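You operate a simulated robot arm through the tools that you are given. There is no shell and no other tool. Be economical: measure what you need, move in short steps, check, and stop when the job is done.

Carry out the task below with a simulated two-armed robot. There is one attempt and no reset: what you move stays moved.

## Task
Switch the hob off, put the lid on the hot pot, carry it to the red trivet.
Fine: zone ONE to 0 first; both hands, black handles only; hands out of the hot soup; never on the bare oilcloth; a teaspoon spilt at most.

Only the result counts: the job must be done as asked and must still hold three seconds after the hand-in. Knocking over, shifting, dropping, spilling or breaking anything else fails it. Lids that push on must go on centred and level and be pressed home; caps that screw on are set level and turned clockwise until they are tight.

## Robot
Two 7-joint arms with two-finger parallel grippers on one trunk, on a base that drives. Base frame: it is fixed to the floor where the robot stands at the start and does not move with it; the origin is under the middle of the robot, x ahead of it, y to its left, z up. Readings come in m, degrees, newtons and seconds.
The left shoulder is at the start at [0.07, 0.163, 1.345], the right one opposite. Places, roughly: zone ONE [0.8, 0, 0.9]; red trivet [-1.1, -0.2, 0.8]. Payload 3.43 kg a hand.
The tool frame of a hand sits at the grasp point between the pads (the TCP): z along the fingers, y along the line on which they close. The tips reach 0.034 m beyond it. Largest opening 0.128 m; finger width 0.024, thickness 0.012; the body of the gripper, 0.048 by 0.13 m, starts 0.096 m behind the TCP.
Orientation is that of the tool frame in the base frame, as a unit quaternion [w, x, y, z]. With the fingers straight down and closing along the base's y, the tool's x points along the base's -x, its y along +y and its z along -z.

## Interface
- The arms move only by the tool jog_arm. It takes "left_targets", "right_targets" or both (then of equal length, played together; a hand with none holds still); each is a list of rows, each a list of 3 entries, a list of its own where there are three numbers: the closure, from 0 (fully open) to 1 (shut), then the shift along the tool's x, y, z in units of 20 mm (1.0 is 20 mm), then the turn, a rotation vector about the tool's x, y, z in units of 5 degrees (1.0 is 5 degrees). In form: [[gripper, [x, y, z], [ax, ay, az]], ...]. A call has 1 to 10 rows; each row shifts and turns the commanded pose from where the row before left it, along the tool's axes as they then stand. A call with a number of a shift or a turn outside -1 to 1 is refused whole. Rows are played at 5 a second. More than 0.05 m and 8.6 degrees between two rows, or a gripper value outside its range, and nothing of the call is played. A pose out of reach is approached as far as the arm can. The call stops where the force on the tool passes 40 N (or 10 N more than at its start, if that is more) or the arm is blocked; 0.2 s more then pass. Each finger travels about 0.153 m/s and halts on what it meets, pressing with about 21 N; the grip force reading is that of the motor and also rises with nothing between the fingers. The clock runs only during rows and for 0.2 s after the last one: add rows that do not move to give the fingers time. It gives the time, the measured TCP pose, the force on the tool (base axes), the opening and the grip force at its end, in the units of the frame above (readings bear some noise).
- Cameras (640 x 400 px; columns grow to the right, rows downward): "scene" is now at [0.088, -0.0639, 1.5475]; the picture's right is [-0.86, -0.52, 0.00], its down [-0.42, 0.69, -0.59] and it looks along [0.30, -0.50, -0.81] (base axes); focal length 214 px, centre (320, 200). "left" rides on the left gripper at [0.076, 0.011, -0.16] in its tool frame; the picture's right is [-0.15, 0.99, 0.00], its down [-0.88, -0.13, -0.46] and it looks along [-0.45, -0.07, 0.89] (tool axes); focal length 234 px, centre (320, 200). "right" rides on the right gripper at [0.076, -0.011, -0.16] in its tool frame; the picture's right is [0.15, 0.99, 0.00], its down [-0.88, 0.13, -0.46] and it looks along [-0.45, 0.07, 0.89] (tool axes); focal length 234 px, centre (320, 200). There is no depth. A picture from a camera that has moved, and an enlarged one, comes with that camera's place and axes in the base frame and with its lens.
- grab_frame(camera): a new picture of that camera. No time passes.
- move_column(by): slides the trunk up (or, below 0, down) by that many m; the arms and the scene camera ride with it, the base frame stays. It gives what a move gives, with no picture.
- roll_base(legs): drives the robot by 1 to 6 legs, each [ahead, left, turn to the left] in m, m and degrees, along the robot's own axes; the way and the turn of a leg run together, so that a leg with both is an arc; at most 1.5 m and 180 degrees a leg. The arms and the cameras ride along, it lands a little off, and it stops where it bumps. It gives what a move gives.
- turn_head(pan, tilt): turns the head with the scene camera to pan (to the left, within 86 degrees either way) and tilt (down, from -29 to 69), counted from straight ahead of the robot. It gives what a move gives.
- zoom(camera, box): a new picture of the part [left, top, right, bottom] of that camera's present view, enlarged. No time passes.
- hand_in(): hands the job in; it is judged then, once.

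Go step by step. Nothing tells you exact positions but the pictures and the camera data: compare them with the known pose of the tool, close in by small moves and look again before you grip or let go. The budget is 120 turns and 92 pictures, counting those below and the enlarged ones. Unless the task says otherwise, let go and move clear before handing in, and close with one line.

The tools are called after "Emit:" as name(argument=value, ...) on one line, values as JSON. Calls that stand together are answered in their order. jog_arm: Moves the arms, as the interface text tells. Its arguments: {"type":"object","properties":{"left_targets":{"type":"array"},"right_targets":{"type":"array"}},"required":[]} The other tools are called the same way: move_column (by) slides the trunk up or down; roll_base (legs) drives the base; turn_head (pan, tilt) turns the head that bears the scene camera; grab_frame (camera) takes a picture; zoom (camera, box) takes an enlarged picture of a part of a camera's view; hand_in () hands the job in.

At the start:

```text
time_s: 0.0
left_eef_pos: [0.6337, 0.0867, 1.2787]
left_tool_rot: [0.0, 0.0, 1.0, -0.001]
left_contact_force: [-0.3, 0.6, -0.1]
left_opening: 0.1278
left_gripper_force: 0.0
right_eef_pos: [0.3854, -0.2155, 1.3048]
right_tool_rot: [0.0, 0.0, 1.0, 0.0]
right_contact_force: [-0.4, 0.0, -0.2]
right_opening: 0.1279
right_gripper_force: 0.0
trunk travel left (down, up): [-0.825, 0.115]
robot x, y, heading: [0.005, 0.0052, -0.1]
head pan, tilt: [-58.9, 53.9]
```

scene: 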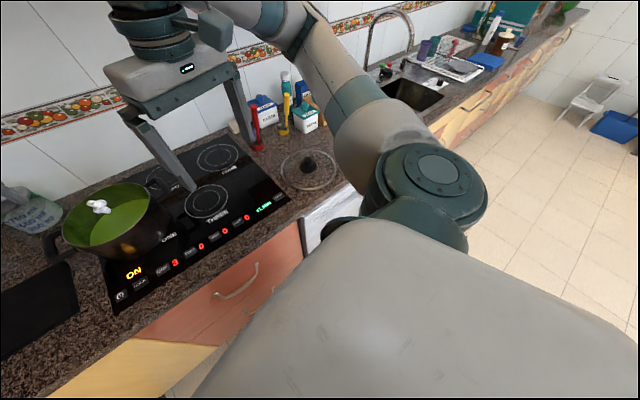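
right: 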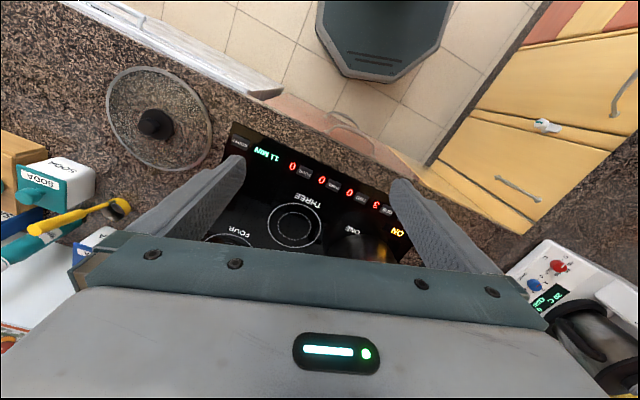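
left: 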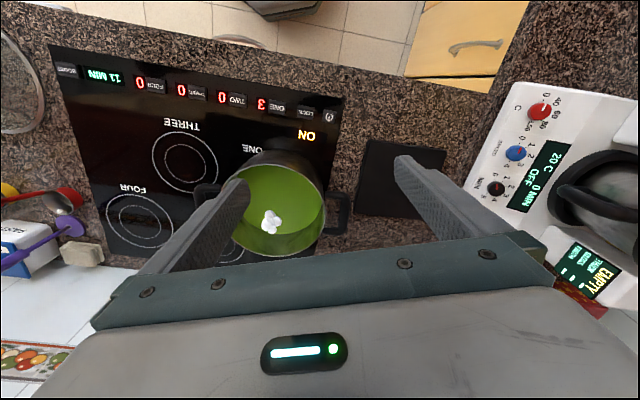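

I see the hob with the pot on zone ONE (level 3), the glass lid to its right on the counter. I'll look closely at the control panel and the surroundings first.

Emit:
zoom(camera="left", box=[40, 40, 360, 240])

Emit:
turn_head(pan=0, tilt=50)

Emit:
grab_frame(camera="scene")

```text
2.00 times, centred on (200, 140) of left
camera zoom: at [0.5574, 0.0964, 1.4388], right [0.15, 0.99, 0.0], down [0.88, -0.13, 0.46], along [0.45, -0.07, -0.89], focal length 468 px, centre (560, 320)
```

zoom: 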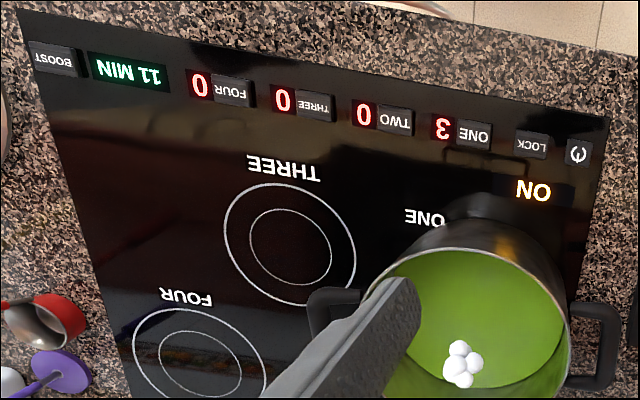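

```text
time_s: 1.3
left_eef_pos: [0.6331, 0.0856, 1.2799]
left_tool_rot: [0.0, 0.0, 1.0, 0.0]
left_contact_force: [-0.5, -0.1, -0.8]
left_opening: 0.1278
left_gripper_force: 0.1
right_eef_pos: [0.3856, -0.216, 1.3052]
right_tool_rot: [0.0, 0.0, 1.0, 0.0]
right_contact_force: [-0.2, 0.2, -0.3]
right_opening: 0.1281
right_gripper_force: 0.1
trunk travel left (down, up): [-0.825, 0.115]
robot x, y, heading: [0.0025, -0.0005, -0.0]
head pan, tilt: [0.0, 50.0]
```

```text
87 pictures are left
camera scene: at [0.1272, -0.0012, 1.5526], right [0.0, -1.0, 0.0], down [-0.77, 0.0, -0.64], along [0.64, 0.0, -0.77], focal length 214 px, centre (320, 200)
```

scene: 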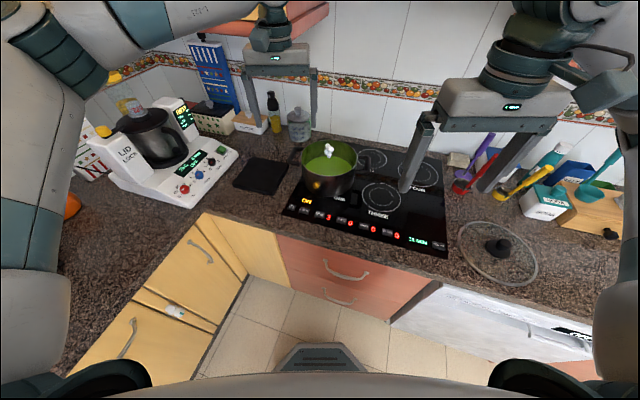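

Emit:
zoom(camera="scene", box=[270, 130, 460, 250])

Emit:
zoom(camera="scene", box=[430, 190, 590, 290])

```text
3.33 times, centred on (365, 190) of scene
camera zoom: at [0.1272, -0.0012, 1.5526], right [0.0, -1.0, 0.0], down [-0.77, 0.0, -0.64], along [0.64, 0.0, -0.77], focal length 715 px, centre (170, 233)
```

zoom: 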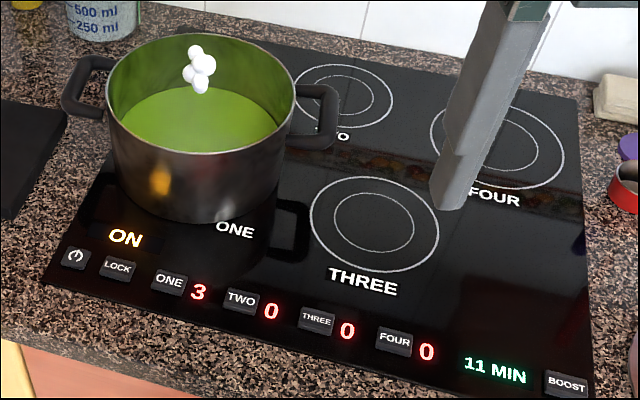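

```text
4.00 times, centred on (510, 240) of scene
camera zoom: at [0.1272, -0.0012, 1.5526], right [0.0, -1.0, 0.0], down [-0.77, 0.0, -0.64], along [0.64, 0.0, -0.77], focal length 858 px, centre (-440, 40)
```

zoom: 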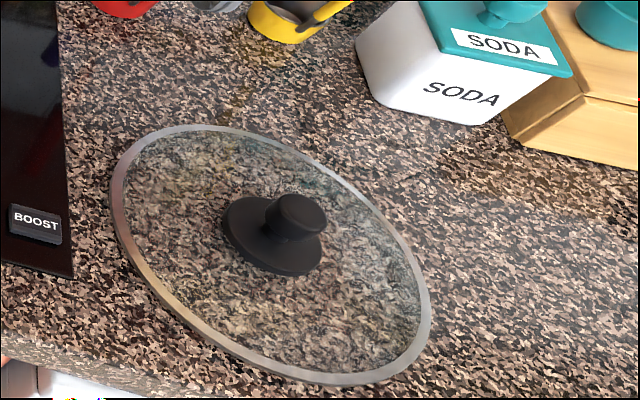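

The hob is higher than I'd assumed: triangulating gives z≈0.91, with the ONE key near (0.59, 0.0). I close the left hand and bring it above that key.

Emit:
jog_arm(left_targets=[[1, [0.43, -0.85, 0], [0, 0, 0]], [1, [0.43, -0.85, 0], [0, 0, 0]], [1, [0.43, -0.85, 0], [0, 0, 0]], [1, [0.43, -0.85, 0], [0, 0, 0]], [1, [0.43, -0.85, 0], [0, 0, 0]], [1, [0, 0, 1], [0, 0, 0]], [1, [0, 0, 1], [0, 0, 0]], [1, [0, 0, 1], [0, 0, 0]], [1, [0, 0, 1], [0, 0, 0]], [1, [0, 0, 1], [0, 0, 0]]])

Emit:
jog_arm(left_targets=[[1, [0, 0, 1], [0, 0, 0]], [1, [0, 0, 1], [0, 0, 0]], [1, [0, 0, 1], [0, 0, 0]], [1, [0, 0, 1], [0, 0, 0]], [1, [0, 0, 1], [0, 0, 0]], [1, [0, 0, 1], [0, 0, 0]], [1, [0, 0, 1], [0, 0, 0]], [1, [0, 0, 1], [0, 0, 0]], [1, [0, 0, 0], [0, 0, 0]]])

Emit:
grab_frame(camera="left")

Emit:
zoom(camera="scene", box=[270, 130, 460, 250])

```text
time_s: 3.5
left_eef_pos: [0.5901, 0.0004, 1.1772]
left_tool_rot: [0.0, -0.001, 1.0, -0.001]
left_contact_force: [-0.3, -0.8, -0.2]
left_opening: 0.0
left_gripper_force: 21.0
right_eef_pos: [0.3854, -0.2155, 1.3045]
right_tool_rot: [0.0, 0.0, 1.0, 0.0]
right_contact_force: [0.1, 0.4, -0.6]
right_opening: 0.1281
right_gripper_force: 0.1
trunk travel left (down, up): [-0.825, 0.115]
robot x, y, heading: [0.0034, -0.0006, 0.2]
head pan, tilt: [0.0, 50.0]
```

```text
time_s: 5.5
left_eef_pos: [0.591, 0.0016, 1.0178]
left_tool_rot: [0.0, -0.001, 1.0, -0.001]
left_contact_force: [0.5, 0.5, -0.6]
left_opening: 0.0001
left_gripper_force: 20.8
right_eef_pos: [0.3853, -0.2149, 1.3036]
right_tool_rot: [0.0, 0.0, 1.0, 0.001]
right_contact_force: [0.3, 0.3, -0.1]
right_opening: 0.1278
right_gripper_force: 0.0
trunk travel left (down, up): [-0.825, 0.115]
robot x, y, heading: [-0.0014, -0.0008, 0.1]
head pan, tilt: [0.0, 50.0]
```

```text
84 pictures are left
camera left: at [0.5145, 0.0119, 1.1784], right [0.15, 0.99, 0.0], down [0.88, -0.13, 0.46], along [0.45, -0.07, -0.89], focal length 234 px, centre (320, 200)
```

left: 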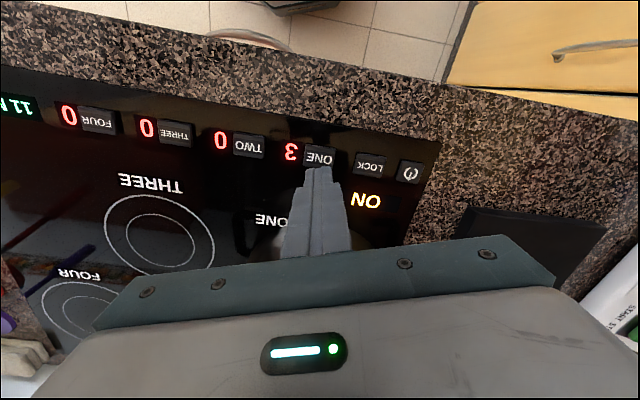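

```text
3.33 times, centred on (365, 190) of scene
camera zoom: at [0.127, -0.0012, 1.5527], right [0.0, -1.0, 0.0], down [-0.77, 0.0, -0.64], along [0.64, 0.0, -0.77], focal length 715 px, centre (170, 233)
```

zoom: 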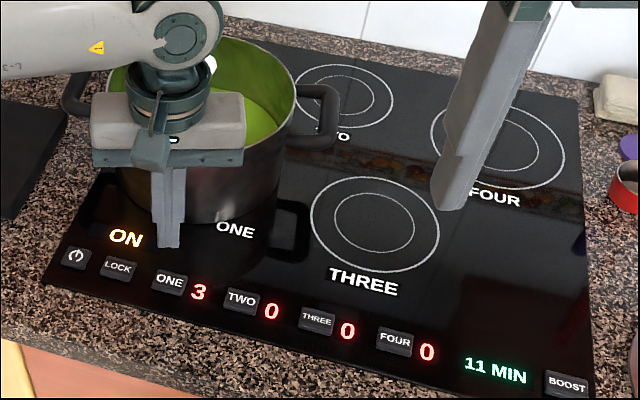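

Alignment agrees from both cameras. Now I lower slowly onto the ONE key.

Emit:
jog_arm(left_targets=[[1, [0, 0, 1], [0, 0, 0]], [1, [0, 0, 1], [0, 0, 0]], [1, [0, 0, 0.9], [0, 0, 0]], [1, [0, 0, 0], [0, 0, 0]]])

Emit:
grab_frame(camera="left")

Emit:
zoom(camera="scene", box=[270, 130, 460, 250])

```text
time_s: 6.5
left_eef_pos: [0.5906, 0.0009, 0.9598]
left_tool_rot: [-0.001, -0.001, 1.0, 0.0]
left_contact_force: [0.3, -0.1, 0.4]
left_opening: 0.0
left_gripper_force: 20.9
right_eef_pos: [0.3854, -0.216, 1.3041]
right_tool_rot: [0.0, 0.0, 1.0, 0.0]
right_contact_force: [0.2, -0.4, -1.3]
right_opening: 0.1281
right_gripper_force: 0.2
trunk travel left (down, up): [-0.825, 0.115]
robot x, y, heading: [-0.0019, -0.0004, 0.1]
head pan, tilt: [0.0, 50.0]
```

```text
82 pictures are left
camera left: at [0.5142, 0.012, 1.1197], right [0.15, 0.99, 0.0], down [0.88, -0.13, 0.46], along [0.45, -0.07, -0.89], focal length 234 px, centre (320, 200)
```

left: 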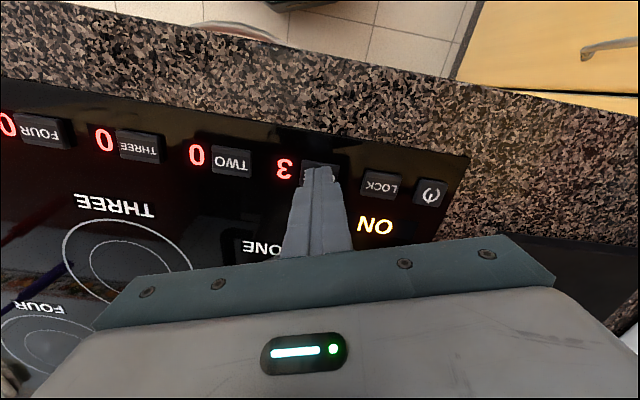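

```text
3.33 times, centred on (365, 190) of scene
camera zoom: at [0.1272, -0.0012, 1.5527], right [0.0, -1.0, 0.0], down [-0.77, 0.0, -0.64], along [0.64, 0.0, -0.77], focal length 715 px, centre (170, 233)
```

zoom: 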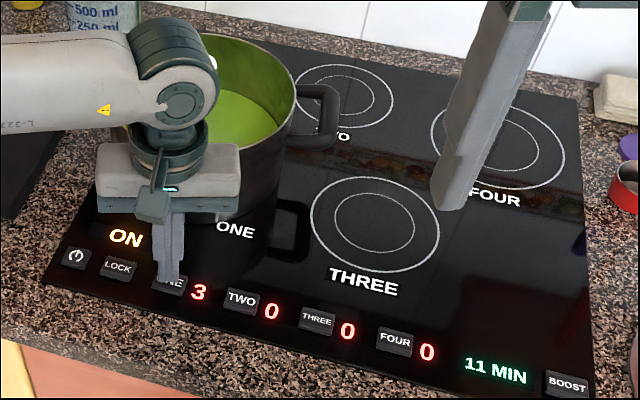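

Emit:
jog_arm(left_targets=[[1, [0, 0, 0.25], [0, 0, 0]], [1, [0, 0, 0.25], [0, 0, 0]], [1, [0, 0, 0], [0, 0, 0]]])

Emit:
zoom(camera="left", box=[240, 120, 460, 257])

```text
time_s: 7.3
left_eef_pos: [0.591, 0.0008, 0.9505]
left_tool_rot: [0.0, -0.001, 1.0, 0.0]
left_contact_force: [-0.4, 0.6, 0.3]
left_opening: 0.0001
left_gripper_force: 20.8
right_eef_pos: [0.3843, -0.2151, 1.3039]
right_tool_rot: [0.0, 0.0, 1.0, 0.001]
right_contact_force: [-0.8, 0.0, -0.3]
right_opening: 0.128
right_gripper_force: 0.0
trunk travel left (down, up): [-0.825, 0.115]
robot x, y, heading: [-0.0011, -0.0003, 0.1]
head pan, tilt: [0.0, 50.0]
```

```text
2.91 times, centred on (350, 188) of left
camera zoom: at [0.5142, 0.0114, 1.1104], right [0.15, 0.99, 0.0], down [0.88, -0.13, 0.46], along [0.45, -0.07, -0.89], focal length 681 px, centre (233, 234)
```

zoom: 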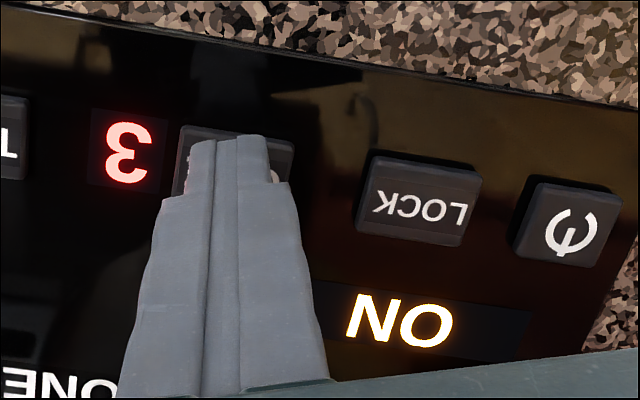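

Emit:
jog_arm(left_targets=[[1, [0, 0, 0.2], [0, 0, 0]], [1, [0, 0, 0], [0, 0, 0]]])

Emit:
jog_arm(left_targets=[[1, [0, 0, 0.15], [0, 0, 0]], [1, [0, 0, 0], [0, 0, 0]]])

Emit:
zoom(camera="left", box=[240, 120, 460, 257])

```text
time_s: 7.9
left_eef_pos: [0.5907, 0.0013, 0.9469]
left_tool_rot: [0.0, -0.001, 1.0, 0.0]
left_contact_force: [-0.8, 0.3, -0.7]
left_opening: 0.0001
left_gripper_force: 21.0
right_eef_pos: [0.3844, -0.2151, 1.3046]
right_tool_rot: [0.0, 0.001, 1.0, 0.0]
right_contact_force: [-0.3, 0.9, 0.0]
right_opening: 0.1281
right_gripper_force: 0.0
trunk travel left (down, up): [-0.825, 0.115]
robot x, y, heading: [-0.0003, -0.0017, 0.0]
head pan, tilt: [0.0, 50.0]
```

```text
time_s: 8.5
left_eef_pos: [0.5892, 0.0004, 0.9446]
left_tool_rot: [0.0, -0.001, 1.0, 0.0]
left_contact_force: [0.9, 1.3, 1.4]
left_opening: 0.0001
left_gripper_force: 21.4
right_eef_pos: [0.384, -0.2148, 1.3054]
right_tool_rot: [0.0, 0.0, 1.0, 0.0]
right_contact_force: [-0.3, -0.4, -0.3]
right_opening: 0.1282
right_gripper_force: 0.0
trunk travel left (down, up): [-0.825, 0.115]
robot x, y, heading: [0.0005, 0.0007, 0.1]
head pan, tilt: [0.0, 50.0]
```

```text
2.91 times, centred on (350, 188) of left
camera zoom: at [0.5141, 0.0111, 1.1037], right [0.15, 0.99, 0.0], down [0.88, -0.13, 0.46], along [0.45, -0.07, -0.89], focal length 681 px, centre (233, 234)
```

zoom: 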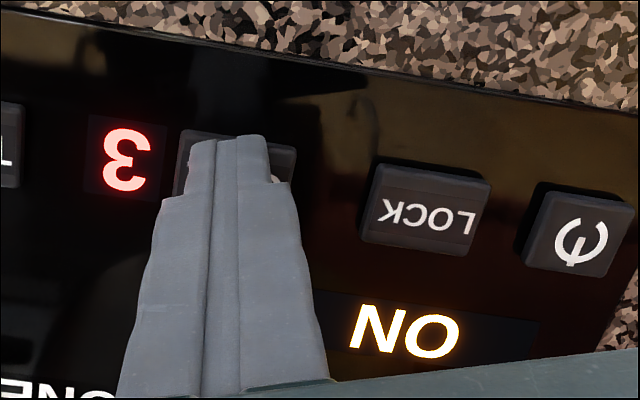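

Emit:
jog_arm(left_targets=[[1, [0, 0, 0.15], [0, 0, 0]], [1, [0, 0, 0], [0, 0, 0]]])

Emit:
jog_arm(left_targets=[[1, [0, 0, 0.15], [0, 0, 0]], [1, [0, 0, 0], [0, 0, 0]]])

Emit:
zoom(camera="left", box=[240, 120, 460, 257])

```text
time_s: 9.1
left_eef_pos: [0.5906, 0.0006, 0.9412]
left_tool_rot: [0.0, -0.001, 1.0, 0.0]
left_contact_force: [1.2, 0.3, 6.6]
left_opening: 0.0
left_gripper_force: 21.2
right_eef_pos: [0.3856, -0.2142, 1.3046]
right_tool_rot: [0.0, 0.0, 1.0, 0.0]
right_contact_force: [0.1, 0.0, -0.3]
right_opening: 0.128
right_gripper_force: 0.2
trunk travel left (down, up): [-0.825, 0.115]
robot x, y, heading: [0.0005, 0.0002, 0.1]
head pan, tilt: [0.0, 50.0]
```

```text
time_s: 9.7
left_eef_pos: [0.5881, 0.0009, 0.9393]
left_tool_rot: [0.001, -0.001, 1.0, 0.0]
left_contact_force: [2.5, 3.2, 22.1]
left_opening: 0.0
left_gripper_force: 21.1
right_eef_pos: [0.3825, -0.2151, 1.3051]
right_tool_rot: [0.001, 0.0, 1.0, 0.0]
right_contact_force: [1.0, 0.3, -0.2]
right_opening: 0.128
right_gripper_force: 0.1
trunk travel left (down, up): [-0.825, 0.115]
robot x, y, heading: [0.0005, 0.0004, -0.1]
head pan, tilt: [0.0, 50.0]
```

```text
2.91 times, centred on (350, 188) of left
camera zoom: at [0.5134, 0.0113, 1.0999], right [0.14, 0.99, 0.0], down [0.88, -0.13, 0.46], along [0.45, -0.07, -0.89], focal length 681 px, centre (233, 234)
```

zoom: 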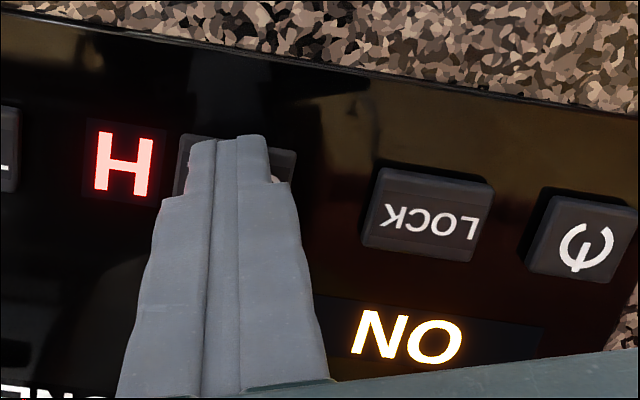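

The display now reads "H" (residual heat, I think). I release the key and look.

Emit:
jog_arm(left_targets=[[1, [0, 0, -0.6], [0, 0, 0]], [1, [0, 0, -1], [0, 0, 0]], [1, [0, 0, 0], [0, 0, 0]]])

Emit:
grab_frame(camera="left")

```text
time_s: 10.5
left_eef_pos: [0.5917, 0.0017, 0.9688]
left_tool_rot: [-0.001, -0.002, 1.0, 0.0]
left_contact_force: [0.3, 0.2, -0.3]
left_opening: 0.0
left_gripper_force: 20.8
right_eef_pos: [0.3847, -0.2146, 1.3044]
right_tool_rot: [0.0, 0.0, 1.0, 0.0]
right_contact_force: [0.7, -0.4, 0.4]
right_opening: 0.128
right_gripper_force: 0.0
trunk travel left (down, up): [-0.825, 0.115]
robot x, y, heading: [0.0002, 0.0008, -0.3]
head pan, tilt: [0.0, 50.0]
```

```text
77 pictures are left
camera left: at [0.5148, 0.0112, 1.1293], right [0.15, 0.99, 0.0], down [0.88, -0.13, 0.45], along [0.45, -0.07, -0.89], focal length 234 px, centre (320, 200)
```

left: 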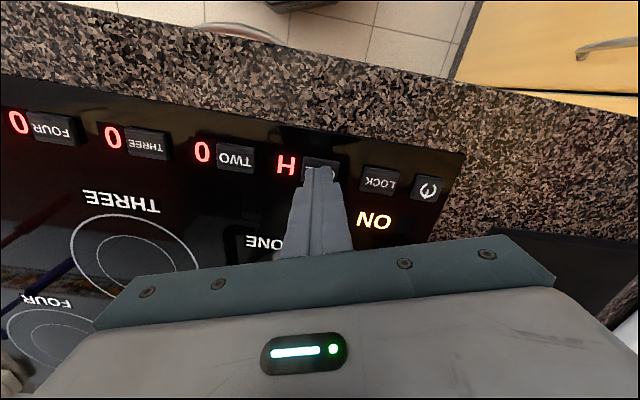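

H is residual heat: zone ONE is at zero. Next is the power key at about (0.628, 0.106).

Emit:
jog_arm(left_targets=[[1, [0, 0, -0.5], [0, 0, 0]], [1, [-0.3, 0.87, 0], [0, 0, 0]], [1, [-0.3, 0.87, 0], [0, 0, 0]], [1, [-0.3, 0.87, 0], [0, 0, 0]], [1, [-0.3, 0.87, 0], [0, 0, 0]], [1, [-0.3, 0.87, 0], [0, 0, 0]], [1, [-0.3, 0.87, 0], [0, 0, 0]], [1, [0, 0, 0.7], [0, 0, 0]], [1, [0, 0, 0], [0, 0, 0]]])

Emit:
grab_frame(camera="left")

Emit:
zoom(camera="scene", box=[270, 130, 460, 250])

```text
time_s: 12.5
left_eef_pos: [0.6256, 0.1062, 0.9663]
left_tool_rot: [0.0, -0.001, 1.0, 0.0]
left_contact_force: [-0.3, 0.0, 0.3]
left_opening: 0.0001
left_gripper_force: 21.3
right_eef_pos: [0.385, -0.2147, 1.3049]
right_tool_rot: [0.0, 0.001, 1.0, 0.0]
right_contact_force: [-0.3, -0.1, -0.5]
right_opening: 0.1282
right_gripper_force: 0.0
trunk travel left (down, up): [-0.825, 0.115]
robot x, y, heading: [-0.0005, -0.0004, 0.2]
head pan, tilt: [0.0, 50.0]
```

```text
76 pictures are left
camera left: at [0.5501, 0.1164, 1.1262], right [0.14, 0.99, 0.0], down [0.88, -0.13, 0.46], along [0.45, -0.07, -0.89], focal length 234 px, centre (320, 200)
```

left: 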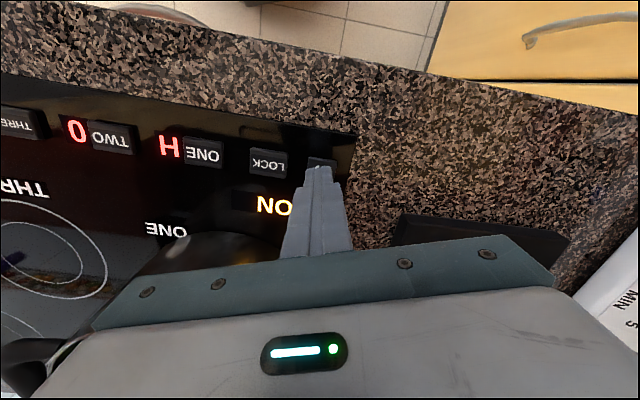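

```text
3.33 times, centred on (365, 190) of scene
camera zoom: at [0.1271, -0.0013, 1.5527], right [0.0, -1.0, 0.0], down [-0.77, 0.0, -0.64], along [0.64, 0.0, -0.77], focal length 715 px, centre (170, 233)
```

zoom: 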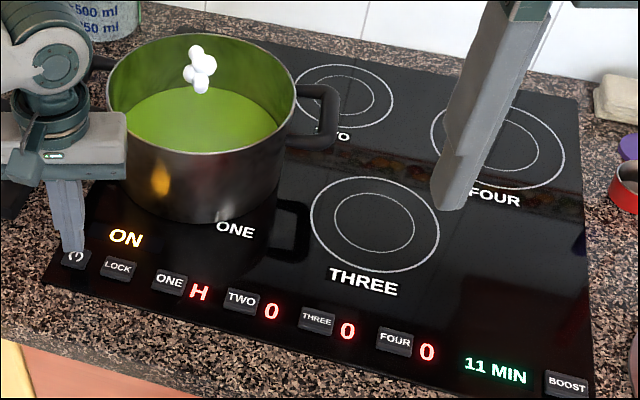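

Emit:
jog_arm(left_targets=[[1, [0, 0, 0.6], [0, 0, 0]], [1, [0, 0, 0.5], [0, 0, 0]], [1, [0, 0, 0], [0, 0, 0]]])

Emit:
jog_arm(left_targets=[[1, [0, 0, 0.15], [0, 0, 0]], [1, [0, 0, 0.1], [0, 0, 0]], [1, [0, 0, 0], [0, 0, 0]]])

Emit:
zoom(camera="left", box=[140, 100, 360, 237])

```text
time_s: 13.3
left_eef_pos: [0.6269, 0.1068, 0.9445]
left_tool_rot: [0.0, -0.001, 1.0, 0.001]
left_contact_force: [-0.4, 0.3, 1.6]
left_opening: 0.0
left_gripper_force: 21.0
right_eef_pos: [0.3856, -0.2158, 1.3043]
right_tool_rot: [-0.001, 0.0, 1.0, 0.0]
right_contact_force: [-0.1, 0.6, 0.0]
right_opening: 0.1281
right_gripper_force: 0.0
trunk travel left (down, up): [-0.825, 0.115]
robot x, y, heading: [-0.0003, -0.0014, -0.2]
head pan, tilt: [0.0, 50.0]
```

```text
time_s: 14.1
left_eef_pos: [0.626, 0.1062, 0.94]
left_tool_rot: [0.003, -0.001, 1.0, 0.0]
left_contact_force: [1.2, 1.0, 13.2]
left_opening: 0.0
left_gripper_force: 20.9
right_eef_pos: [0.3843, -0.2149, 1.3049]
right_tool_rot: [0.0, 0.0, 1.0, -0.001]
right_contact_force: [-0.5, -0.4, 0.8]
right_opening: 0.1281
right_gripper_force: 0.1
trunk travel left (down, up): [-0.825, 0.115]
robot x, y, heading: [-0.0027, 0.002, -0.2]
head pan, tilt: [0.0, 50.0]
```

```text
2.91 times, centred on (250, 168) of left
camera zoom: at [0.5494, 0.1162, 1.1002], right [0.14, 0.99, 0.0], down [0.88, -0.13, 0.46], along [0.45, -0.07, -0.89], focal length 681 px, centre (524, 292)
```

zoom: 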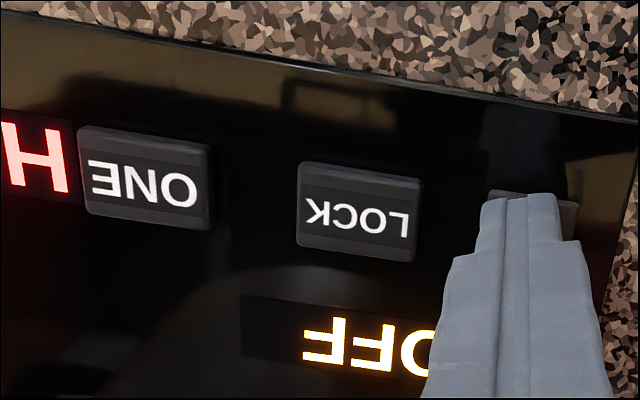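

The hob shows OFF. I raise the left hand clear and look at the pot and the panel.

Emit:
jog_arm(left_targets=[[1, [0, 0, -0.4], [0, 0, 0]], [1, [0, 0, -1], [0, 0, 0]], [1, [0, 0, -1], [0, 0, 0]], [1, [0, 0, -1], [0, 0, 0]], [1, [0, 0, -1], [0, 0, 0]], [1, [0, 0, -1], [0, 0, 0]], [1, [0, 0, -1], [0, 0, 0]], [0.5, [0, 1, -1], [0, 0, 0]], [0, [0, 1, -1], [0, 0, 0]], [0, [0, 1, -1], [0, 0, 0]]])

Emit:
jog_arm(left_targets=[[0, [0, 1, -1], [0, 0, 0]], [0, [0, 1, -1], [0, 0, 0]], [0, [0, 1, -1], [0, 0, 0]], [0, [0, 1, -1], [0, 0, 0]], [0, [0, 1, -1], [0, 0, 0]], [0, [0, 1, 0], [0, 0, 0]]])

Emit:
zoom(camera="scene", box=[230, 120, 400, 226])

Emit:
grab_frame(camera="left")

```text
time_s: 16.3
left_eef_pos: [0.6253, 0.1662, 1.127]
left_tool_rot: [-0.002, 0.0, 1.0, -0.001]
left_contact_force: [0.6, 0.2, 0.2]
left_opening: 0.128
left_gripper_force: 0.0
right_eef_pos: [0.3849, -0.2147, 1.3054]
right_tool_rot: [0.001, 0.0, 1.0, 0.0]
right_contact_force: [0.7, 0.9, -0.7]
right_opening: 0.128
right_gripper_force: 0.1
trunk travel left (down, up): [-0.825, 0.115]
robot x, y, heading: [-0.0014, -0.0025, -0.2]
head pan, tilt: [0.0, 50.0]
```

```text
time_s: 17.7
left_eef_pos: [0.6264, 0.2865, 1.2273]
left_tool_rot: [0.0, -0.001, 1.0, -0.001]
left_contact_force: [0.4, 0.7, 0.1]
left_opening: 0.1276
left_gripper_force: 0.1
right_eef_pos: [0.3855, -0.2142, 1.3053]
right_tool_rot: [0.0, 0.0, 1.0, 0.0]
right_contact_force: [0.3, 0.5, -1.2]
right_opening: 0.1281
right_gripper_force: 0.2
trunk travel left (down, up): [-0.825, 0.115]
robot x, y, heading: [-0.0019, 0.0002, 0.1]
head pan, tilt: [0.0, 50.0]
```

```text
3.76 times, centred on (315, 173) of scene
camera zoom: at [0.1272, -0.0001, 1.5527], right [0.0, -1.0, 0.0], down [-0.77, 0.0, -0.64], along [0.64, 0.0, -0.77], focal length 807 px, centre (339, 302)
```

zoom: 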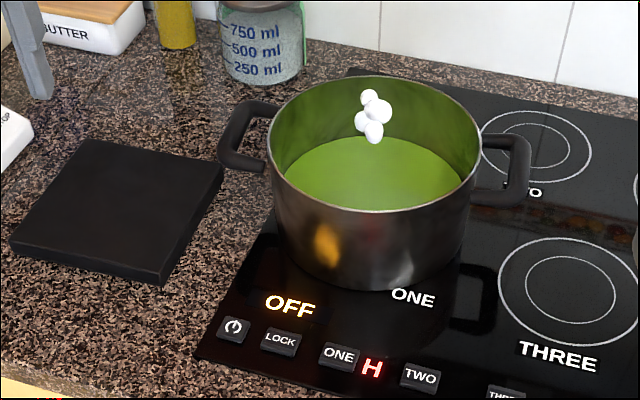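

```text
72 pictures are left
camera left: at [0.5498, 0.2972, 1.3871], right [0.15, 0.99, 0.0], down [0.88, -0.13, 0.46], along [0.45, -0.07, -0.89], focal length 234 px, centre (320, 200)
```

left: 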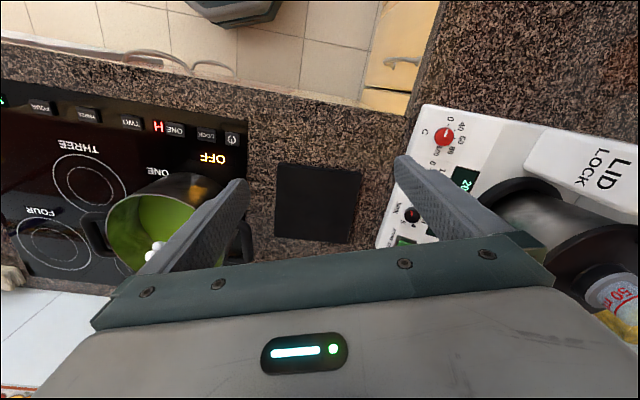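

OFF is confirmed. Next I bring the right hand above the lid, around (0.447, −0.575), for a closer look.

Emit:
jog_arm(right_targets=[[0, [-0.15, -1, 0], [0, 0, 0]], [0, [-0.15, -1, 0], [0, 0, 0]], [0, [-0.15, -1, 0], [0, 0, 0]], [0, [-0.15, -1, 0], [0, 0, 0]], [0, [-0.15, -1, 0.5], [0, 0, 0]], [0, [-0.15, -1, 0.5], [0, 0, 0]], [0, [-0.15, -1, 0.5], [0, 0, 0]], [0, [-0.15, -1, 0.5], [0, 0, 0]], [0, [-0.15, -1, 0.5], [0, 0, 0]], [0, [-0.15, -1, 0.5], [0, 0, 0]]])

Emit:
jog_arm(right_targets=[[0, [-0.15, -1, 0.5], [0, 0, 0]], [0, [-0.15, -1, 0.5], [0, 0, 0]], [0, [-0.15, -1, 0.5], [0, 0, 0]], [0, [-0.15, -1, 0.5], [0, 0, 0]], [0, [-0.15, -1, 0.5], [0, 0, 0]], [0, [-0.15, -1, 0.5], [0, 0, 0]], [0, [0, -1, 0.5], [0, 0, 0]], [0, [0, -1, 0.5], [0, 0, 0]], [0, [0, 0, 0], [0, 0, 0]]])

Emit:
grab_frame(camera="right")

Emit:
grab_frame(camera="scene")

```text
time_s: 19.9
left_eef_pos: [0.6254, 0.2844, 1.227]
left_tool_rot: [0.0, -0.001, 1.0, -0.001]
left_contact_force: [0.3, -0.5, -0.2]
left_opening: 0.1282
left_gripper_force: 0.0
right_eef_pos: [0.4147, -0.4167, 1.2448]
right_tool_rot: [0.0, 0.0, 1.0, 0.0]
right_contact_force: [0.7, 0.4, 0.0]
right_opening: 0.1281
right_gripper_force: 0.1
trunk travel left (down, up): [-0.825, 0.115]
robot x, y, heading: [0.0005, 0.0009, 0.2]
head pan, tilt: [0.0, 50.0]
```

```text
time_s: 21.9
left_eef_pos: [0.6254, 0.2861, 1.2275]
left_tool_rot: [0.0, -0.001, 1.0, 0.0]
left_contact_force: [0.5, -0.2, 0.5]
left_opening: 0.128
left_gripper_force: 0.0
right_eef_pos: [0.4336, -0.5752, 1.1627]
right_tool_rot: [0.0, 0.0, 1.0, 0.0]
right_contact_force: [-0.2, -0.2, -0.4]
right_opening: 0.1279
right_gripper_force: 0.0
trunk travel left (down, up): [-0.825, 0.115]
robot x, y, heading: [-0.0038, 0.0011, -0.1]
head pan, tilt: [0.0, 50.0]
```

```text
71 pictures are left
camera right: at [0.3573, -0.5865, 1.3247], right [-0.15, 0.99, 0.0], down [0.88, 0.13, 0.46], along [0.45, 0.07, -0.89], focal length 234 px, centre (320, 200)
```

right: 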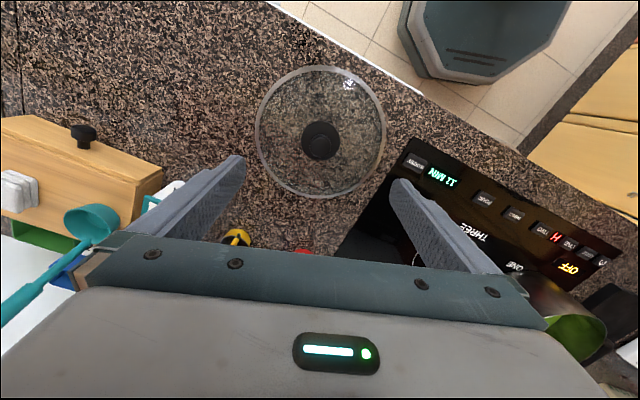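

```text
70 pictures are left
camera scene: at [0.1274, -0.0008, 1.5526], right [0.0, -1.0, 0.0], down [-0.77, 0.0, -0.64], along [0.64, 0.0, -0.77], focal length 214 px, centre (320, 200)
```

scene: 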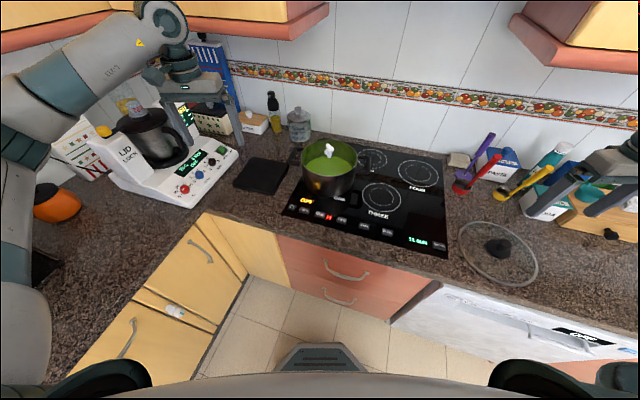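

Emit:
jog_arm(right_targets=[[0, [-0.45, 0, 1], [0, 0, 0]], [0, [0, 0, 1], [0, 0, 0]], [0, [0, 0, 1], [0, 0, 0]], [0, [0, 0, 1], [0, 0, 0]], [0, [0, 0, 0.5], [0, 0, 0]], [0, [0, 0, 0], [0, 0, 0]]])

Emit:
grab_frame(camera="right")

Emit:
zoom(camera="scene", box=[430, 190, 590, 290])

```text
time_s: 23.3
left_eef_pos: [0.6254, 0.2853, 1.2269]
left_tool_rot: [0.0, -0.001, 1.0, 0.0]
left_contact_force: [0.5, -0.4, 0.3]
left_opening: 0.1277
left_gripper_force: 0.0
right_eef_pos: [0.4422, -0.5738, 1.0742]
right_tool_rot: [0.0, 0.0, 1.0, 0.0]
right_contact_force: [-0.5, -0.6, -0.4]
right_opening: 0.1281
right_gripper_force: 0.0
trunk travel left (down, up): [-0.825, 0.115]
robot x, y, heading: [-0.0021, -0.0005, 0.2]
head pan, tilt: [0.0, 50.0]
```

```text
69 pictures are left
camera right: at [0.3663, -0.5857, 1.2347], right [-0.15, 0.99, 0.0], down [0.88, 0.13, 0.46], along [0.45, 0.07, -0.89], focal length 234 px, centre (320, 200)
```

right: 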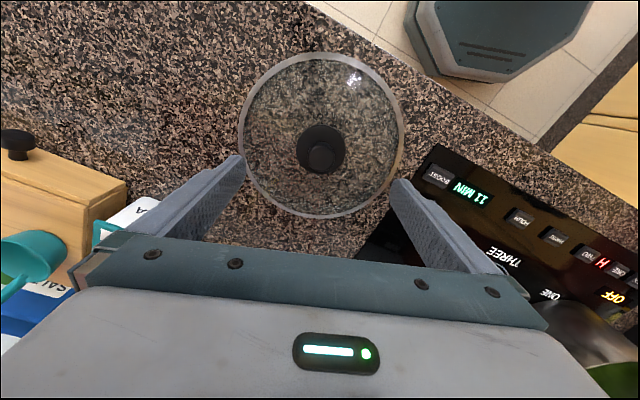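

```text
4.00 times, centred on (510, 240) of scene
camera zoom: at [0.127, -0.0011, 1.5527], right [0.0, -1.0, 0.0], down [-0.77, 0.0, -0.64], along [0.64, 0.0, -0.77], focal length 858 px, centre (-440, 40)
```

zoom: 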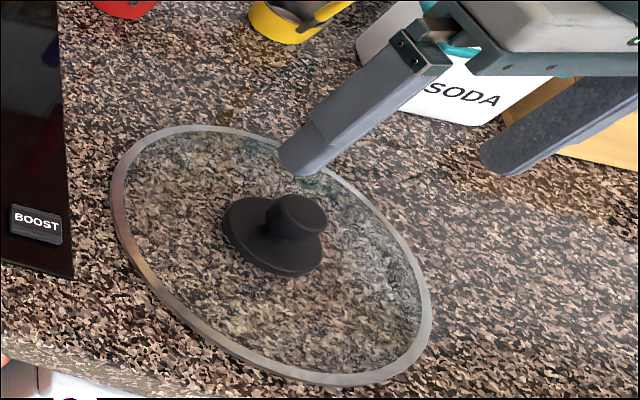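

Emit:
jog_arm(right_targets=[[0, [-0.35, 0.1, 1], [0, 0, 0]], [0, [0, 0, 1], [0, 0, 0]], [0.3, [0, 0, 1], [0, 0, 0]], [0.5, [0, 0, 1], [0, 0, 0]], [0.5, [0, 0, 0], [0, 0, 0]]])

Emit:
zoom(camera="right", box=[220, 100, 420, 225])

Emit:
zoom(camera="scene", box=[460, 200, 560, 262])

```text
time_s: 24.5
left_eef_pos: [0.6251, 0.2864, 1.2267]
left_tool_rot: [0.0, -0.001, 1.0, 0.0]
left_contact_force: [0.5, -0.7, 0.3]
left_opening: 0.128
left_gripper_force: 0.0
right_eef_pos: [0.4493, -0.574, 0.994]
right_tool_rot: [0.0, 0.0, 1.0, -0.001]
right_contact_force: [0.2, -0.6, 0.2]
right_opening: 0.0638
right_gripper_force: 0.1
trunk travel left (down, up): [-0.825, 0.115]
robot x, y, heading: [0.0017, -0.0, -0.1]
head pan, tilt: [0.0, 50.0]
```

```text
3.20 times, centred on (320, 162) of right
camera zoom: at [0.3732, -0.5843, 1.1547], right [-0.15, 0.99, 0.0], down [0.88, 0.13, 0.46], along [0.45, 0.07, -0.89], focal length 749 px, centre (320, 320)
```

zoom: 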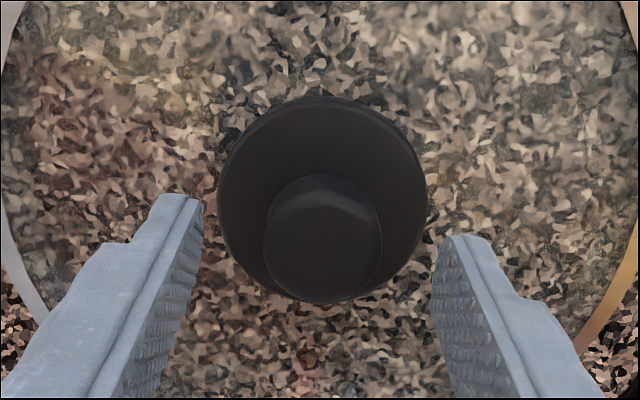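

```text
6.40 times, centred on (510, 231) of scene
camera zoom: at [0.1268, -0.001, 1.5527], right [0.0, -1.0, 0.0], down [-0.77, 0.0, -0.64], along [0.64, 0.0, -0.77], focal length 1373 px, centre (-896, 2)
```

zoom: 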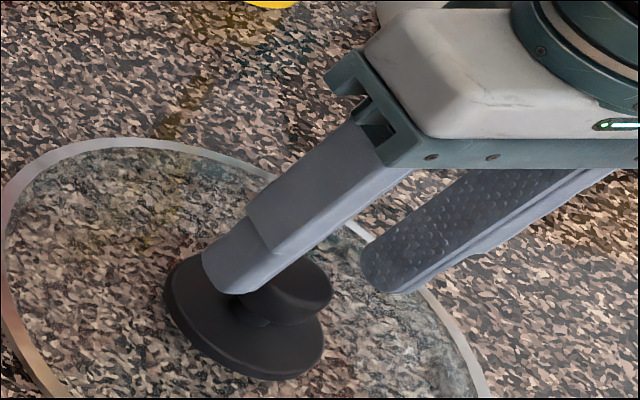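

Emit:
jog_arm(right_targets=[[0.5, [0, 0.1, 0.45], [0, 0, 0]], [0.5, [0, 0, 0.4], [0, 0, 0]], [0.7, [0, 0, 0], [0, 0, 0]], [0.85, [0, 0, 0], [0, 0, 0]], [0.85, [0, 0, 0], [0, 0, 0]]])

Emit:
zoom(camera="right", box=[220, 100, 420, 225])

Emit:
zoom(camera="scene", box=[460, 200, 560, 262])

```text
time_s: 25.7
left_eef_pos: [0.6267, 0.2846, 1.2274]
left_tool_rot: [0.0, -0.001, 1.0, 0.001]
left_contact_force: [0.7, 0.3, 0.0]
left_opening: 0.1281
left_gripper_force: 0.1
right_eef_pos: [0.4493, -0.5732, 0.9784]
right_tool_rot: [0.0, 0.0, 1.0, 0.0]
right_contact_force: [-0.2, -0.2, 0.7]
right_opening: 0.0327
right_gripper_force: 20.8
trunk travel left (down, up): [-0.825, 0.115]
robot x, y, heading: [-0.0003, 0.0003, -0.1]
head pan, tilt: [0.0, 50.0]
```

```text
3.20 times, centred on (320, 162) of right
camera zoom: at [0.3733, -0.5828, 1.1381], right [-0.15, 0.99, 0.0], down [0.88, 0.13, 0.46], along [0.45, 0.07, -0.89], focal length 749 px, centre (320, 320)
```

zoom: 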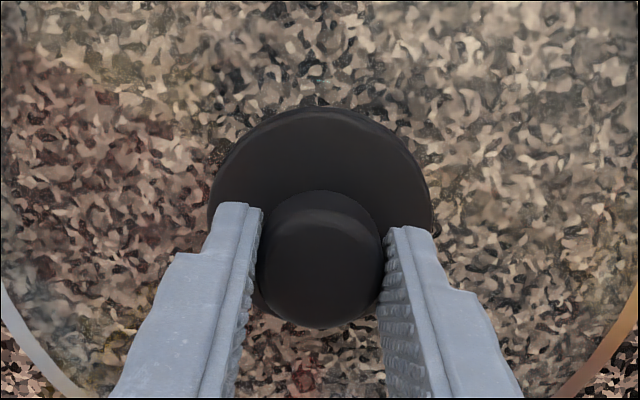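

```text
6.40 times, centred on (510, 231) of scene
camera zoom: at [0.127, -0.0013, 1.5527], right [0.0, -1.0, 0.0], down [-0.77, 0.0, -0.64], along [0.64, 0.0, -0.77], focal length 1373 px, centre (-896, 2)
```

zoom: 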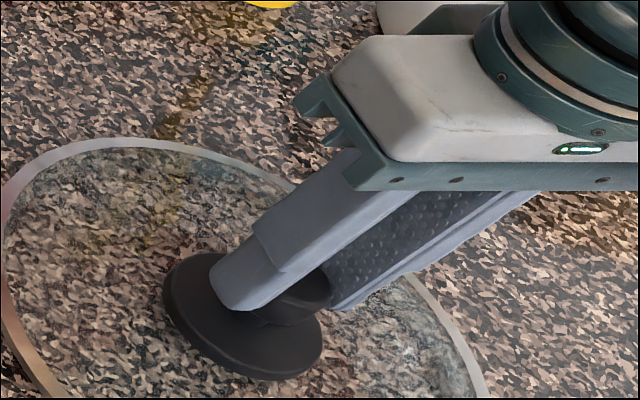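

Gripped on the knob (33 mm). I lift straight up and check it hangs level.

Emit:
jog_arm(right_targets=[[1, [0, 0, 0], [0, 0, 0]], [1, [0, 0, -0.5], [0, 0, 0]], [1, [0, 0, -0.8], [0, 0, 0]], [1, [0, 0, -1], [0, 0, 0]], [1, [0, 0, -1], [0, 0, 0]], [1, [0, 0, -1], [0, 0, 0]], [1, [0, 0, -1], [0, 0, 0]], [1, [0, 0, -1], [0, 0, 0]], [1, [0, 0, -1], [0, 0, 0]], [1, [0, 0, -1], [0, 0, 0]]])

Emit:
grab_frame(camera="scene")

Emit:
grab_frame(camera="right")

```text
time_s: 27.9
left_eef_pos: [0.6262, 0.2858, 1.2267]
left_tool_rot: [0.0, -0.001, 1.0, 0.001]
left_contact_force: [0.1, 0.6, 0.6]
left_opening: 0.1277
left_gripper_force: 0.1
right_eef_pos: [0.4494, -0.5715, 1.1437]
right_tool_rot: [-0.002, 0.0, 1.0, 0.0]
right_contact_force: [0.5, 0.3, -2.7]
right_opening: 0.0332
right_gripper_force: 21.1
trunk travel left (down, up): [-0.825, 0.115]
robot x, y, heading: [-0.0021, -0.0011, 0.0]
head pan, tilt: [0.0, 50.0]
```

```text
63 pictures are left
camera scene: at [0.1275, -0.0013, 1.5526], right [0.0, -1.0, 0.0], down [-0.77, 0.0, -0.64], along [0.64, 0.0, -0.77], focal length 214 px, centre (320, 200)
```

scene: 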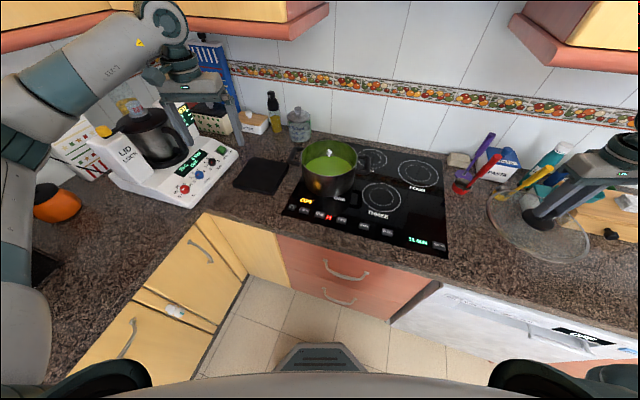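

```text
62 pictures are left
camera right: at [0.3734, -0.5816, 1.3037], right [-0.15, 0.99, 0.0], down [0.88, 0.13, 0.45], along [0.45, 0.07, -0.89], focal length 234 px, centre (320, 200)
```

right: 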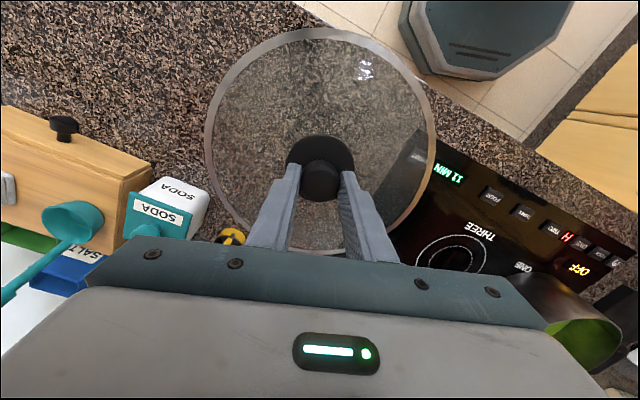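

The lid hangs level. To measure the pot accurately I bring the left camera over it.

Emit:
jog_arm(left_targets=[[0, [-0.3, -1, -0.25], [0, 0, 0]], [0, [-0.3, -1, -0.25], [0, 0, 0]], [0, [-0.3, -1, -0.25], [0, 0, 0]], [0, [-0.3, -1, -0.25], [0, 0, 0]], [0, [-0.3, -1, -0.25], [0, 0, 0]], [0, [-0.3, -1, -0.25], [0, 0, 0]], [0, [-0.3, -1, -0.25], [0, 0, 0]], [0, [-0.3, -1, -0.25], [0, 0, 0]], [0, [-0.3, -1, -0.25], [0, 0, 0]], [0, [-0.3, -1, -0.25], [0, 0, 0]]])

Emit:
jog_arm(left_targets=[[0, [-0.3, -1, 0], [0, 0, 0]], [0, [-0.3, -1, 0], [0, 0, 0]], [0, [0, 0, 0], [0, 0, 0]]])

Emit:
zoom(camera="left", box=[160, 40, 480, 240])

```text
time_s: 30.1
left_eef_pos: [0.6868, 0.0831, 1.2767]
left_tool_rot: [0.0, -0.001, 1.0, 0.001]
left_contact_force: [0.3, 0.5, 0.5]
left_opening: 0.1279
left_gripper_force: 0.1
right_eef_pos: [0.4498, -0.5722, 1.1428]
right_tool_rot: [0.0, 0.0, 1.0, 0.001]
right_contact_force: [-0.2, 0.0, -2.8]
right_opening: 0.0327
right_gripper_force: 21.3
trunk travel left (down, up): [-0.825, 0.115]
robot x, y, heading: [-0.0001, 0.0005, 0.1]
head pan, tilt: [0.0, 50.0]
```

```text
time_s: 30.9
left_eef_pos: [0.6991, 0.0464, 1.2776]
left_tool_rot: [0.0, -0.001, 1.0, -0.001]
left_contact_force: [-0.3, 1.1, -0.3]
left_opening: 0.1279
left_gripper_force: 0.0
right_eef_pos: [0.4487, -0.5696, 1.1438]
right_tool_rot: [0.0, 0.0, 1.0, 0.0]
right_contact_force: [-0.3, 0.3, -1.6]
right_opening: 0.033
right_gripper_force: 21.2
trunk travel left (down, up): [-0.825, 0.115]
robot x, y, heading: [0.0002, 0.0011, 0.2]
head pan, tilt: [0.0, 50.0]
```

```text
2.00 times, centred on (320, 140) of left
camera zoom: at [0.6227, 0.0567, 1.4369], right [0.14, 0.99, 0.0], down [0.88, -0.13, 0.46], along [0.45, -0.07, -0.89], focal length 468 px, centre (320, 320)
```

zoom: 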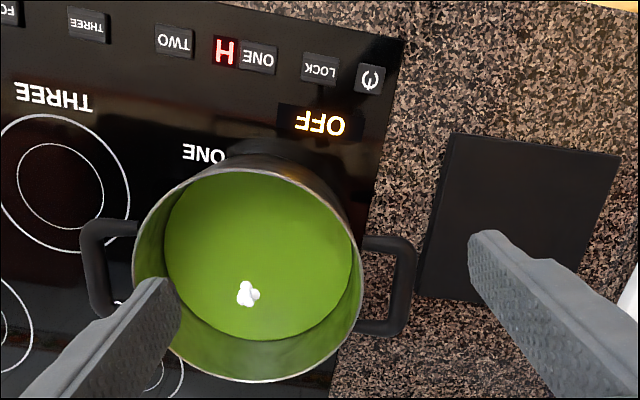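

Pot rim centre ≈ (0.785, −0.037, 1.02), and the handle line is turned about −12° from my heading. I tuck the hands in, then drive closer and square up to the pot.

Emit:
jog_arm(left_targets=[[0, [0.7, 1, 0], [0, 0, 0]], [0, [0.7, 1, 0], [0, 0, 0]], [0, [0.7, 1, 0], [0, 0, 0]], [0, [0.7, 1, 0], [0, 0, 0]], [0, [0.7, 1, 0], [0, 0, 0]], [0, [0.7, 1, 0], [0, 0, 0]], [0, [0.7, 1, 0], [0, 0, 0]], [0, [0.7, 1, 0], [0, 0, 0]], [0, [0.7, 1, 0], [0, 0, 0]], [0, [0.7, 1, 0], [0, 0, 0]]], right_targets=[[1, [0, 0, -0.6], [0, 0, 0]], [1, [0, 0, -0.6], [0, 0, 0]], [1, [0, 0, -0.6], [0, 0, 0]], [1, [0, 0.6, -0.6], [0, 0, 0]], [1, [0, 0.8, -0.6], [0, 0, 0]], [1, [0, 0.8, 0], [0, 0, 0]], [1, [0, 0.8, 0], [0, 0, 0]], [1, [0, 0.8, 0], [0, 0, 0]], [1, [0, 0.8, 0], [0, 0, 0]], [1, [0, 0.8, 0], [0, 0, 0]]])

Emit:
jog_arm(left_targets=[[0, [0.4, 1, 0], [0, 0, 0]], [0, [0.4, 1, 0], [0, 0, 0]], [0, [0.4, 1, 0], [0, 0, 0]], [0, [0.4, 1, 0], [0, 0, 0]], [0, [0.4, 1, 0], [0, 0, 0]], [0, [0, 0, 0], [0, 0, 0]], [0, [0, 0, 0], [0, 0, 0]], [0, [0, 0, 0], [0, 0, 0]], [0, [0, 0, 0], [0, 0, 0]], [0, [0, 0, 0], [0, 0, 0]]], right_targets=[[1, [0, 0.8, 0], [0, 0, 0]], [1, [0, 0.8, 0], [0, 0, 0]], [1, [0, 0.8, 0], [0, 0, 0]], [1, [0, 0.8, 0], [0, 0, 0]], [1, [0, 0.8, 0], [0, 0, 0]], [1, [0, 0.8, 0], [0, 0, 0]], [1, [0, 0.8, 0], [0, 0, 0]], [1, [0, 0.8, 0], [0, 0, 0]], [1, [0, 0.8, 0], [0, 0, 0]], [1, [0, 0.4, 0], [0, 0, 0]]])

Emit:
roll_base(legs=[[0, 0, -11.9], [0.08, 0.126, 0], [0.075, 0, 0]])

Emit:
turn_head(pan=0, tilt=45)

Emit:
grab_frame(camera="scene")

```text
time_s: 33.1
left_eef_pos: [0.558, 0.2468, 1.2767]
left_tool_rot: [0.0, 0.0, 1.0, -0.001]
left_contact_force: [0.0, -0.6, 0.5]
left_opening: 0.1281
left_gripper_force: 0.1
right_eef_pos: [0.4501, -0.4614, 1.2044]
right_tool_rot: [0.001, 0.001, 1.0, -0.001]
right_contact_force: [-0.6, 0.1, -2.7]
right_opening: 0.0327
right_gripper_force: 20.9
trunk travel left (down, up): [-0.825, 0.115]
robot x, y, heading: [0.0022, 0.0009, -0.2]
head pan, tilt: [0.0, 50.0]
```

```text
time_s: 35.3
left_eef_pos: [0.5184, 0.3458, 1.2761]
left_tool_rot: [-0.001, -0.001, 1.0, 0.0]
left_contact_force: [0.9, 1.2, 0.2]
left_opening: 0.1279
left_gripper_force: 0.1
right_eef_pos: [0.4483, -0.3119, 1.2036]
right_tool_rot: [0.0, 0.0, 1.0, 0.0]
right_contact_force: [0.6, -1.0, -3.0]
right_opening: 0.0327
right_gripper_force: 20.9
trunk travel left (down, up): [-0.825, 0.115]
robot x, y, heading: [0.0013, -0.0039, 0.2]
head pan, tilt: [0.0, 50.0]
```

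```text
time_s: 38.1
left_eef_pos: [0.75, 0.3242, 1.279]
left_tool_rot: [0.001, 0.103, 0.995, 0.0]
left_contact_force: [-0.7, -0.1, -1.1]
left_opening: 0.128
left_gripper_force: 0.1
right_eef_pos: [0.5485, -0.3048, 1.204]
right_tool_rot: [0.003, 0.104, 0.995, 0.0]
right_contact_force: [-0.1, 0.5, -2.0]
right_opening: 0.0327
right_gripper_force: 21.2
trunk travel left (down, up): [-0.825, 0.115]
robot x, y, heading: [0.1745, 0.0923, -12.1]
head pan, tilt: [0.0, 50.0]
```

```text
time_s: 38.7
left_eef_pos: [0.7555, 0.3225, 1.2775]
left_tool_rot: [-0.001, 0.102, 0.995, 0.0]
left_contact_force: [-0.2, -0.3, -0.6]
left_opening: 0.1281
left_gripper_force: 0.1
right_eef_pos: [0.5524, -0.305, 1.2036]
right_tool_rot: [-0.001, 0.104, 0.995, 0.0]
right_contact_force: [-0.1, 0.1, -3.8]
right_opening: 0.0329
right_gripper_force: 21.4
trunk travel left (down, up): [-0.825, 0.115]
robot x, y, heading: [0.1754, 0.0943, -11.8]
head pan, tilt: [0.0, 45.0]
```

```text
60 pictures are left
camera scene: at [0.3062, 0.0629, 1.5594], right [-0.21, -0.98, 0.0], down [-0.69, 0.15, -0.71], along [0.69, -0.15, -0.71], focal length 214 px, centre (320, 200)
```

scene: 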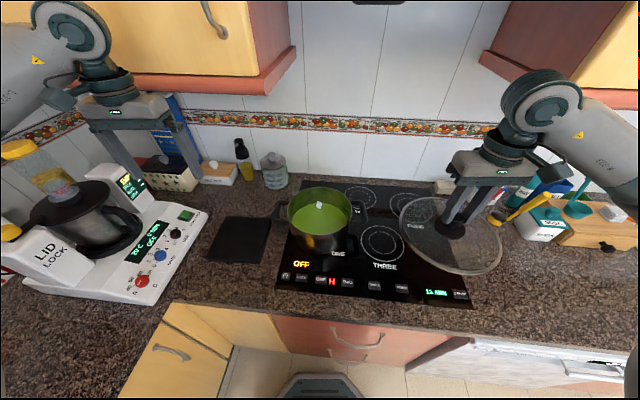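

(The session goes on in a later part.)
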